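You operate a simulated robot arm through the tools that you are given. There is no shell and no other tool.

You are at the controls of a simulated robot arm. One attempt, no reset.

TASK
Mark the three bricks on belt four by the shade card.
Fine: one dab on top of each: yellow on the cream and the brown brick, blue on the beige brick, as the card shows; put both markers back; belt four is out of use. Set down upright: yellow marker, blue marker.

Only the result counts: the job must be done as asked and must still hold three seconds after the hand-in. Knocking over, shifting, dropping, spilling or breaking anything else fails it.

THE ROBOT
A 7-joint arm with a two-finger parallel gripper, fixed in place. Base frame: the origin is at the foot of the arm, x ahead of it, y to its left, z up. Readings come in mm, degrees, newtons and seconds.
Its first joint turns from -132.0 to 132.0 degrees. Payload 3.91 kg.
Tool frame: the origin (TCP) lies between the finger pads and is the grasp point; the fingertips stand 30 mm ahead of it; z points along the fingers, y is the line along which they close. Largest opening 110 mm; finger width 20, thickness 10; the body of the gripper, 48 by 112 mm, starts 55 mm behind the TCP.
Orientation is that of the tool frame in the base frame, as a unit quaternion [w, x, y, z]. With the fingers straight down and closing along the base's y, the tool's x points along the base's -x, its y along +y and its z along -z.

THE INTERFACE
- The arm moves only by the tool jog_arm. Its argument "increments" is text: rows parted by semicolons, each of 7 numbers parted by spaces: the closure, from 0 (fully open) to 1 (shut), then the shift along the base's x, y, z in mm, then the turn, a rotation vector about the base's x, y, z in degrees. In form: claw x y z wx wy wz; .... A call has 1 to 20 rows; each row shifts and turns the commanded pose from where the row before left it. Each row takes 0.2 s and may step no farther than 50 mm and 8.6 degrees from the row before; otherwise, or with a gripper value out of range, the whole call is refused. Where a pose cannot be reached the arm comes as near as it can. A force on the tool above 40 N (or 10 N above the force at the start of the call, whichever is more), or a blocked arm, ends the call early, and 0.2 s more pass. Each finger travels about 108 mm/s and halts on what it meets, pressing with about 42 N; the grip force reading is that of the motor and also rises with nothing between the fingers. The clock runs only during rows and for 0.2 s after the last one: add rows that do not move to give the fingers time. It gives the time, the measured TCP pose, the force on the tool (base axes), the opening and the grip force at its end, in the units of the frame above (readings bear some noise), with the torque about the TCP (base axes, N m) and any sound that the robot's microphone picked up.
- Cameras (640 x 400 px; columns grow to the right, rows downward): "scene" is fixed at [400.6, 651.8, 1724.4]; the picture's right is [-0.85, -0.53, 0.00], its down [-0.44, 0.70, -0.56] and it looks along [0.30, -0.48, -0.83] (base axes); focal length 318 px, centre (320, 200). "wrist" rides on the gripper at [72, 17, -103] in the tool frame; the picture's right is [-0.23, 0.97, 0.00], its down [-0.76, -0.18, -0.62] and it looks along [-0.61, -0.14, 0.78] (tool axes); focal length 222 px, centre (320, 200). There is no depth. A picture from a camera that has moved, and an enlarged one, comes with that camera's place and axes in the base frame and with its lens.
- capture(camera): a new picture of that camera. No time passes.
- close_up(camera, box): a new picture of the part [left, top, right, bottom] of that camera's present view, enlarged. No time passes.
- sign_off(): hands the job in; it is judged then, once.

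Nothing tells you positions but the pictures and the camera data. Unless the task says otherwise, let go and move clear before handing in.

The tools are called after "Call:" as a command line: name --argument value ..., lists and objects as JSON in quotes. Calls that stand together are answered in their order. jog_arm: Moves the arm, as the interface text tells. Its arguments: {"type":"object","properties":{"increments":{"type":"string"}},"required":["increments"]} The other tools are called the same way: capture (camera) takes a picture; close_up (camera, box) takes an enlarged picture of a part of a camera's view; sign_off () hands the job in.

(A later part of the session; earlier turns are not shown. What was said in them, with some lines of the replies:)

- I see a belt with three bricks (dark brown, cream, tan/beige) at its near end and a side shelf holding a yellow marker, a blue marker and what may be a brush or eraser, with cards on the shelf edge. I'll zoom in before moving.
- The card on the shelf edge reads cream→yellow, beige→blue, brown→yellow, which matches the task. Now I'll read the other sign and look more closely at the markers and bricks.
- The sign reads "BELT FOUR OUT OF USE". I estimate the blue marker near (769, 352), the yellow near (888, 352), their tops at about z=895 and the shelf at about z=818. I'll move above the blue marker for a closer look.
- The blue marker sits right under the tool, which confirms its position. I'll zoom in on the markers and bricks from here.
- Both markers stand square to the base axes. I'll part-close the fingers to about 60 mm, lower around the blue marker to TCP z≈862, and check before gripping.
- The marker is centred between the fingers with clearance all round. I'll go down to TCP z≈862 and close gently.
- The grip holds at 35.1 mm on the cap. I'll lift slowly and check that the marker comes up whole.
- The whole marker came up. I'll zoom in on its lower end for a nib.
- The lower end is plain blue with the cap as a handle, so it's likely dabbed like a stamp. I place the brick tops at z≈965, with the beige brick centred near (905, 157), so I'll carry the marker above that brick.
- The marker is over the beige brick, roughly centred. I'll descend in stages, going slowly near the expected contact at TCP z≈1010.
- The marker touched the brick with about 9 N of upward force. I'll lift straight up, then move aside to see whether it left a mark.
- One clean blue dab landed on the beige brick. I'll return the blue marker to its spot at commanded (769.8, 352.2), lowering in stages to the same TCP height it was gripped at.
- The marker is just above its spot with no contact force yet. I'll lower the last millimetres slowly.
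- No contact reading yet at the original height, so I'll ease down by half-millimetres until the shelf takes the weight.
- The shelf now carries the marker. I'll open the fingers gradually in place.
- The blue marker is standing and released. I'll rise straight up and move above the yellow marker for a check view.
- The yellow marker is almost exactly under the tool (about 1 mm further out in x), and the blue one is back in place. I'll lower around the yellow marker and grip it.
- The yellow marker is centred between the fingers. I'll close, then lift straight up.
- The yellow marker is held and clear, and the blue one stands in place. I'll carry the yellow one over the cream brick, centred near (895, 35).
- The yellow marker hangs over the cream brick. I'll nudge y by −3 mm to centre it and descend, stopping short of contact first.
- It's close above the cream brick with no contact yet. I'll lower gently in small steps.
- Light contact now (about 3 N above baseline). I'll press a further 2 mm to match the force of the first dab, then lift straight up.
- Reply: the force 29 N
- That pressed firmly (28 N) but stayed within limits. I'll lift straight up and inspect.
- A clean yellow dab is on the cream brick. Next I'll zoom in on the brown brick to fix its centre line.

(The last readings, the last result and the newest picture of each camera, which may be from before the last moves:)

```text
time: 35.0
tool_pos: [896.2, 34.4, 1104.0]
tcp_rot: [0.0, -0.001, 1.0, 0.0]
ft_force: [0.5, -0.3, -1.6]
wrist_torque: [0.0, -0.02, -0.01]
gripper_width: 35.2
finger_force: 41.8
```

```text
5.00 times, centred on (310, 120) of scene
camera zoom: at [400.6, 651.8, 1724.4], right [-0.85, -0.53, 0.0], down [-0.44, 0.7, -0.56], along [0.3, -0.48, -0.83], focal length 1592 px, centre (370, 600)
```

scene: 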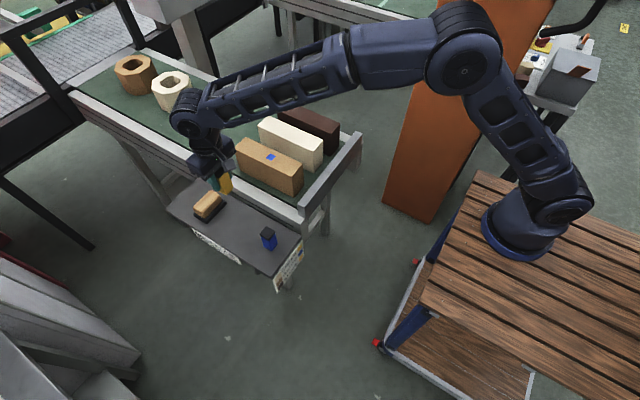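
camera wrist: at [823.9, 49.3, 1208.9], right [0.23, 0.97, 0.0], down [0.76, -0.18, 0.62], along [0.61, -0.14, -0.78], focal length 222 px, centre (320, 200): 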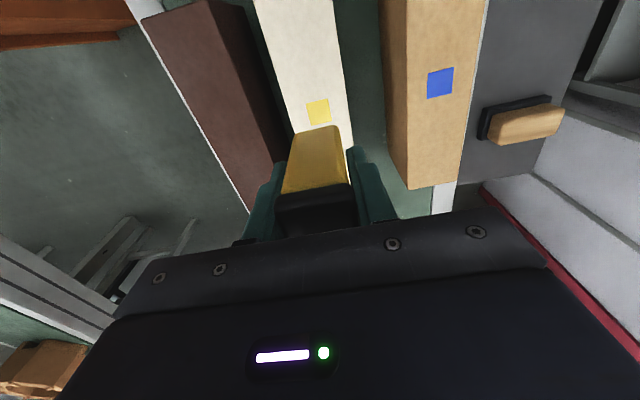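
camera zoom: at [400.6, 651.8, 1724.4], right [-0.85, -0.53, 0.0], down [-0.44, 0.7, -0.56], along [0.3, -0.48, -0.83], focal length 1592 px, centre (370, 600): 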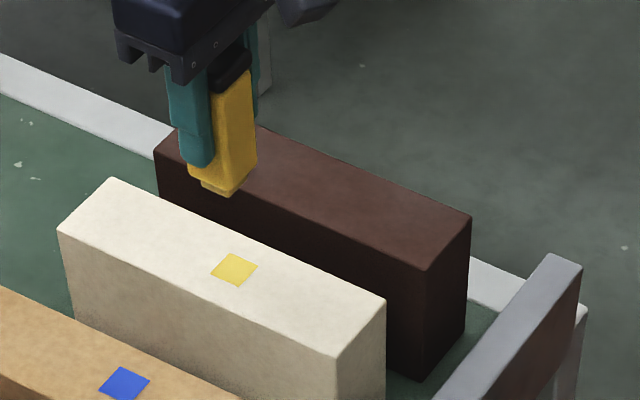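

The brown brick's top spans y≈−97 to −35, so its centre is near y=−65. I'll move the marker over it and stop just short of contact.

Call:
jog_arm --increments "0.8 0 -32.3 0 0 0 0; 0.8 0 -32.3 0 0 0 0; 0.8 0 -32.3 0 0 0 0; 0.8 0 0 0 0 0 0; 0.8 0 0 -25 0 0 0; 0.8 0 0 -20 0 0 0; 0.8 0 0 -15 0 0 0; 0.8 0 0 -8 0 0 0; 0.8 0 0 0 0 0 0; 0.8 0 0 0 0 0 0"

Call:
capture --camera "wrist"

Call:
close_up --camera "scene" --box '[260, 80, 360, 160]'

```text
time: 37.2
tool_pos: [894.6, -63.8, 1033.9]
tcp_rot: [0.0, 0.0, 1.0, 0.0]
ft_force: [-0.2, -0.3, -1.0]
wrist_torque: [-0.04, -0.04, 0.0]
gripper_width: 35.0
finger_force: 42.4
```

```text
taken
camera wrist: at [823.9, -47.9, 1139.6], right [0.23, 0.97, 0.0], down [0.76, -0.18, 0.62], along [0.61, -0.14, -0.78], focal length 222 px, centre (320, 200)
```

wrist: 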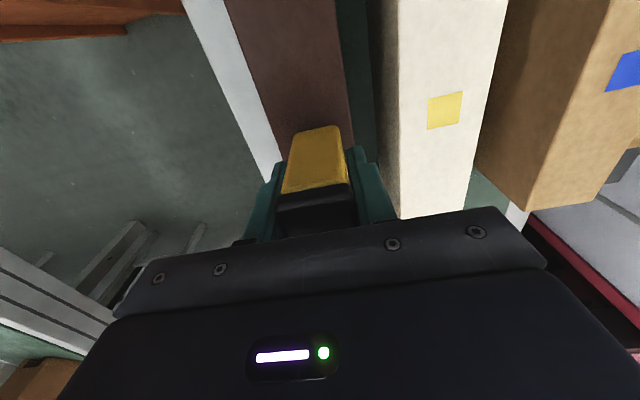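

```text
5.00 times, centred on (310, 120) of scene
camera zoom: at [400.6, 651.8, 1724.4], right [-0.85, -0.53, 0.0], down [-0.44, 0.7, -0.56], along [0.3, -0.48, -0.83], focal length 1592 px, centre (370, 600)
```

zoom: 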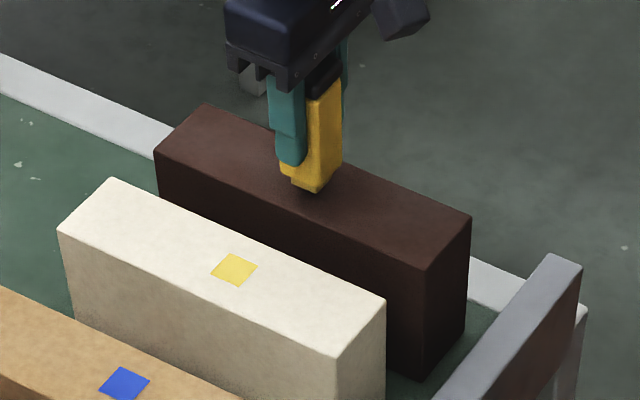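

The marker is centred over the brown brick just above contact. I'll lower in small steps.

Call:
jog_arm --increments "0.8 0 0 -3 0 0 0; 0.8 0 0 -3 0 0 0; 0.8 0 0 -1 0 0 0; 0.8 0 0 0 0 0 0"

```text
time: 38.2
tool_pos: [894.7, -64.1, 1028.0]
tcp_rot: [0.0, 0.001, 1.0, 0.0]
ft_force: [0.0, -0.3, -0.1]
wrist_torque: [0.0, 0.01, 0.0]
gripper_width: 35.3
finger_force: 42.7
```

Call:
jog_arm --increments "0.8 0 0 -0.8 0 0 0; 0.8 0 0 0 0 0 0"

```text
time: 38.8
tool_pos: [896.4, -63.8, 1028.3]
tcp_rot: [0.0, 0.001, 1.0, 0.0]
ft_force: [-1.6, 1.5, 7.2]
wrist_torque: [0.07, 0.15, 0.0]
gripper_width: 35.2
finger_force: 42.2
```

Contact is at about 8.5 N net. I'll press a hair more to be sure, then lift straight up.

Call:
jog_arm --increments "0.8 0 0 -0.3 0 0 0; 0.8 0 0 0 0 0 0"

Call:
jog_arm --increments "0.8 0 0 3 0 0 0; 0.8 0 0 10 0 0 0; 0.8 0 0 30 0 0 0; 0.8 0 0 37 0 0 0; 0.8 0 0 0 0 0 0; 0.8 0 0 0 0 0 0"

Call:
capture --camera "wrist"

Call:
close_up --camera "scene" --box '[230, 80, 360, 200]'

```text
time: 39.4
tool_pos: [895.3, -64.2, 1027.8]
tcp_rot: [0.001, 0.001, 1.0, -0.001]
ft_force: [-1.4, 0.9, 14.7]
wrist_torque: [0.05, 0.1, 0.04]
gripper_width: 35.0
finger_force: 42.5
```

```text
time: 40.8
tool_pos: [895.3, -64.6, 1108.6]
tcp_rot: [0.0, 0.0, 1.0, 0.0]
ft_force: [0.5, -0.6, -1.8]
wrist_torque: [0.04, 0.0, 0.01]
gripper_width: 35.3
finger_force: 41.8
```

```text
taken
camera wrist: at [823.1, -49.2, 1213.6], right [0.23, 0.97, 0.0], down [0.76, -0.18, 0.62], along [0.61, -0.14, -0.78], focal length 222 px, centre (320, 200)
```

wrist: 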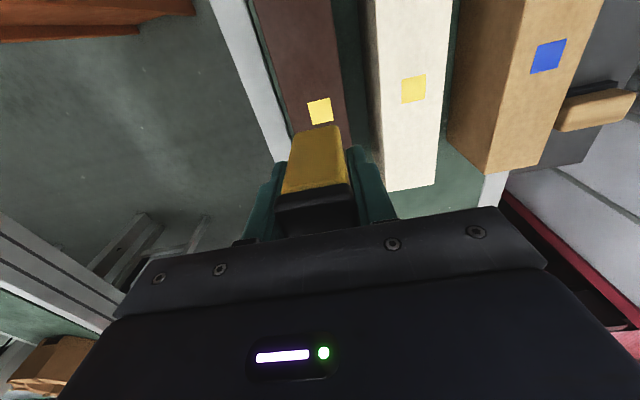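

```text
3.33 times, centred on (295, 140) of scene
camera zoom: at [400.6, 651.8, 1724.4], right [-0.85, -0.53, 0.0], down [-0.44, 0.7, -0.56], along [0.3, -0.48, -0.83], focal length 1061 px, centre (403, 400)
```

zoom: 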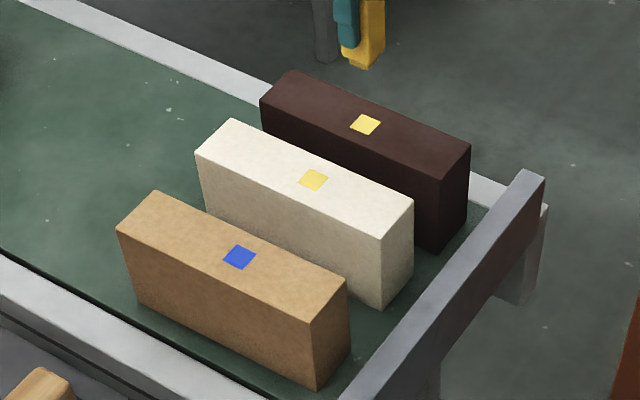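

All three dabs are on the right bricks. I'll carry the yellow marker back above its place at (889.8, 351.7).

Call:
jog_arm --increments "0.8 -0.52 41.67 0 0 0 0; 0.8 -0.52 41.67 0 0 0 0; 0.8 -0.52 41.67 0 0 0 0; 0.8 -0.52 41.67 0 0 0 0; 0.8 -0.52 41.67 0 0 0 0; 0.8 -0.52 41.67 0 0 0 0; 0.8 -0.52 41.67 0 0 0 0; 0.8 -0.52 41.67 0 0 0 0; 0.8 -0.52 41.67 0 0 0 0; 0.8 -0.52 41.67 0 0 0 0; 0.8 0 0 0 0 0 0; 0.8 0 0 -40 0 0 0; 0.8 0 0 -40 0 0 0; 0.8 0 0 -40 0 0 0; 0.8 0 0 -40 0 0 0; 0.8 0 0 -30 0 0 0; 0.8 0 0 -20 0 0 0; 0.8 0 0 -16 0 0 0; 0.8 0 0 0 0 0 0; 0.8 0 0 0 0 0 0"

Call:
capture --camera "wrist"

Call:
close_up --camera "scene" --box '[180, 150, 320, 270]'

```text
time: 45.0
tool_pos: [890.1, 352.1, 881.4]
tcp_rot: [0.0, 0.0, 1.0, 0.001]
ft_force: [0.0, -1.1, -0.9]
wrist_torque: [-0.01, 0.0, 0.02]
gripper_width: 35.2
finger_force: 41.9
```

```text
taken
camera wrist: at [819.6, 368.2, 985.3], right [0.23, 0.97, 0.0], down [0.76, -0.18, 0.62], along [0.61, -0.14, -0.78], focal length 222 px, centre (320, 200)
```

wrist: 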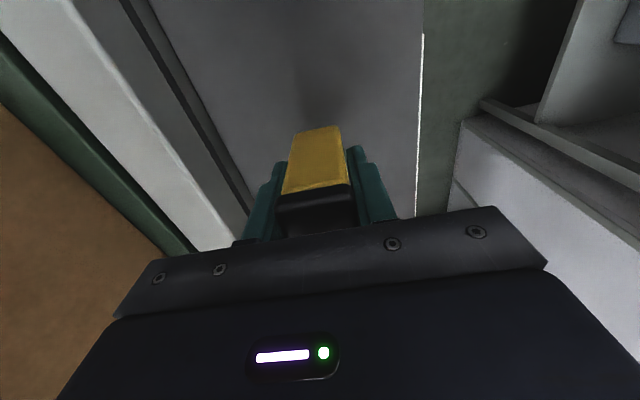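

```text
3.33 times, centred on (250, 210) of scene
camera zoom: at [400.6, 651.8, 1724.4], right [-0.85, -0.53, 0.0], down [-0.44, 0.7, -0.56], along [0.3, -0.48, -0.83], focal length 1061 px, centre (553, 167)
```

zoom: 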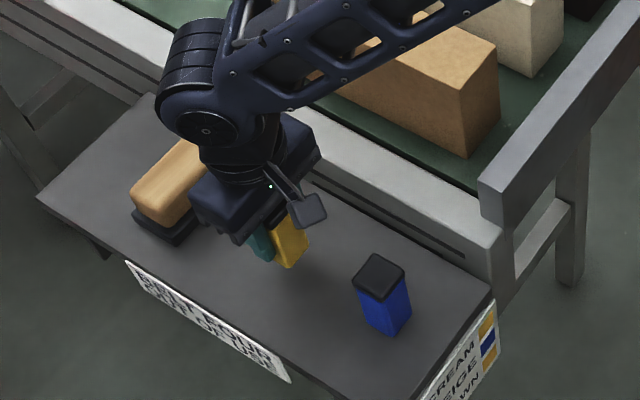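

Now just above its spot. I'll lower the last 18 mm in small steps and stop near the original height.

Call:
jog_arm --increments "0.8 0 0 -6 0 0 0; 0.8 0 0 -5 0 0 0; 0.8 0 0 -3 0 0 0; 0.8 0 0 -2 0 0 0; 0.8 0 0 0 0 0 0; 0.8 0 0 0 0 0 0"

Call:
jog_arm --increments "0.8 0 0 -1 0 0 0; 0.8 0 0 -0.5 0 0 0; 0.8 0 0 0 0 0 0; 0.8 0 0 0 0 0 0"

```text
time: 46.4
tool_pos: [891.2, 352.6, 864.9]
tcp_rot: [0.0, 0.0, 1.0, 0.0]
ft_force: [0.0, 0.2, -1.8]
wrist_torque: [0.0, 0.02, -0.03]
gripper_width: 35.2
finger_force: 42.3
```

```text
time: 47.4
tool_pos: [890.8, 354.3, 864.3]
tcp_rot: [0.001, 0.0, 1.0, 0.0]
ft_force: [1.6, -0.6, 3.5]
wrist_torque: [-0.05, -0.16, 0.02]
gripper_width: 35.1
finger_force: 42.0
```

The shelf has taken the weight (about 5 N net). I'll open gradually and check before rising.

Call:
jog_arm --increments "0.8 0 0 0.2 0 0 0; 0.66 0 0 0 0 0 0; 0.6 0 0 0 0 0 0; 0.5 0 0 0 0 0 0; 0.45 0 0 0 0 0 0; 0.45 0 0 0 0 0 0"

Call:
capture --camera "wrist"

```text
time: 48.8
tool_pos: [889.2, 353.4, 863.1]
tcp_rot: [0.0, 0.0, 1.0, 0.001]
ft_force: [0.0, -0.1, -0.1]
wrist_torque: [0.01, -0.02, -0.02]
gripper_width: 60.6
finger_force: 0.0
```

```text
taken
camera wrist: at [818.5, 368.1, 968.7], right [0.23, 0.97, 0.0], down [0.76, -0.18, 0.62], along [0.61, -0.14, -0.78], focal length 222 px, centre (320, 200)
```

wrist: 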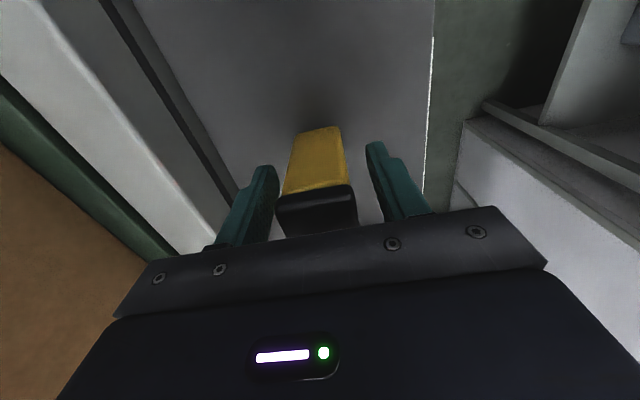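

The yellow marker stands free between the open fingers. I'll rise straight up and back away to a clear position for a final look.

Call:
jog_arm --increments "0.45 0 0 15 0 0 0; 0.45 0 0 30 0 0 0; 0.45 0 0 45 0 0 0; 0.45 0 0 45 0 0 0; 0.45 0 0 45 0 0 0; 0.45 0 0 45 0 0 0; 0.45 -35 -25 15 0 0 0; 0.45 -35 -25 15 0 0 0; 0.45 -35 -25 15 0 0 0; 0.45 -35 -25 15 0 0 0; 0.45 -35 -25 15 0 0 0; 0.45 -35 -25 15 0 0 0; 0.45 0 0 0 0 0 0; 0.45 0 0 0 0 0 0; 0.45 0 0 0 0 0 0"

Call:
capture --camera "scene"

Call:
close_up --camera "scene" --box '[160, 170, 320, 300]'

Call:
close_up --camera "scene" --box '[220, 80, 370, 210]'

Call:
capture --camera "wrist"

```text
time: 52.0
tool_pos: [676.9, 200.8, 1180.0]
tcp_rot: [-0.001, 0.0, 1.0, 0.0]
ft_force: [0.4, -0.6, 0.9]
wrist_torque: [0.01, 0.02, -0.02]
gripper_width: 60.4
finger_force: 0.0
```

```text
taken
```

scene: 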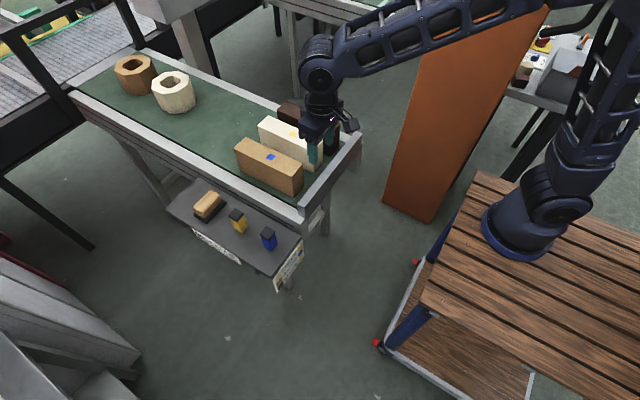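

```text
3.08 times, centred on (240, 235) of scene
camera zoom: at [400.6, 651.8, 1724.4], right [-0.85, -0.53, 0.0], down [-0.44, 0.7, -0.56], along [0.3, -0.48, -0.83], focal length 980 px, centre (566, 92)
```

zoom: 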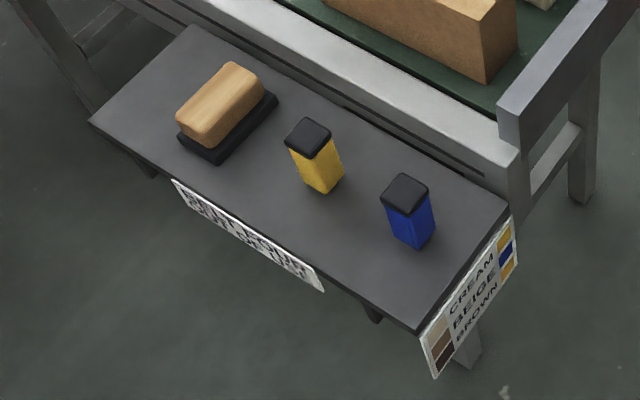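

```text
3.08 times, centred on (295, 145) of scene
camera zoom: at [400.6, 651.8, 1724.4], right [-0.85, -0.53, 0.0], down [-0.44, 0.7, -0.56], along [0.3, -0.48, -0.83], focal length 980 px, centre (397, 369)
```

zoom: 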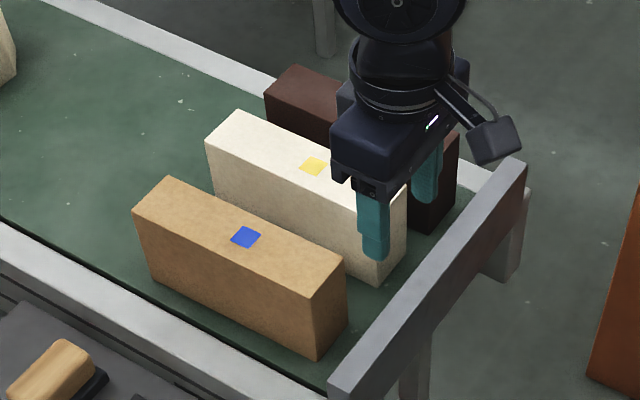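

```text
taken
camera wrist: at [606.3, 217.0, 1284.9], right [0.23, 0.97, 0.0], down [0.76, -0.18, 0.62], along [0.61, -0.14, -0.78], focal length 222 px, centre (320, 200)
```

wrist: 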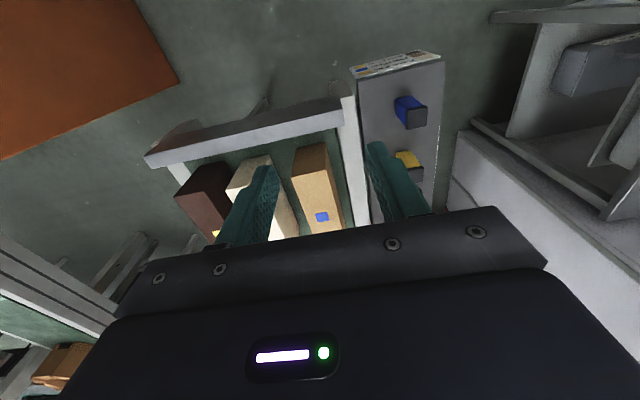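

All three dabs are in place: yellow on the cream and brown bricks, blue on the beige. Both markers stand upright in their original spots, the bricks haven't moved, and the arm is clear, so I'm handing in.

Call:
sign_off

```text
The job is handed in.
```

The job is handed in, and the last pictures show everything as asked. I haven't seen the judge's result.

- **Dabs:** each brick has one clean dab on top: yellow on the cream and brown bricks, blue on the beige. This matches the shade card.
- **Markers:** both are back in their original spots on the shelf, standing upright and released.
- **Surroundings:** the bricks and the eraser block look unmoved, and the arm is clear of everything.

The dab on the cream brick was pressed harder than the other two, about 28 N against 9 to 15 N. The brick did not shift and the mark looks the same as the others.
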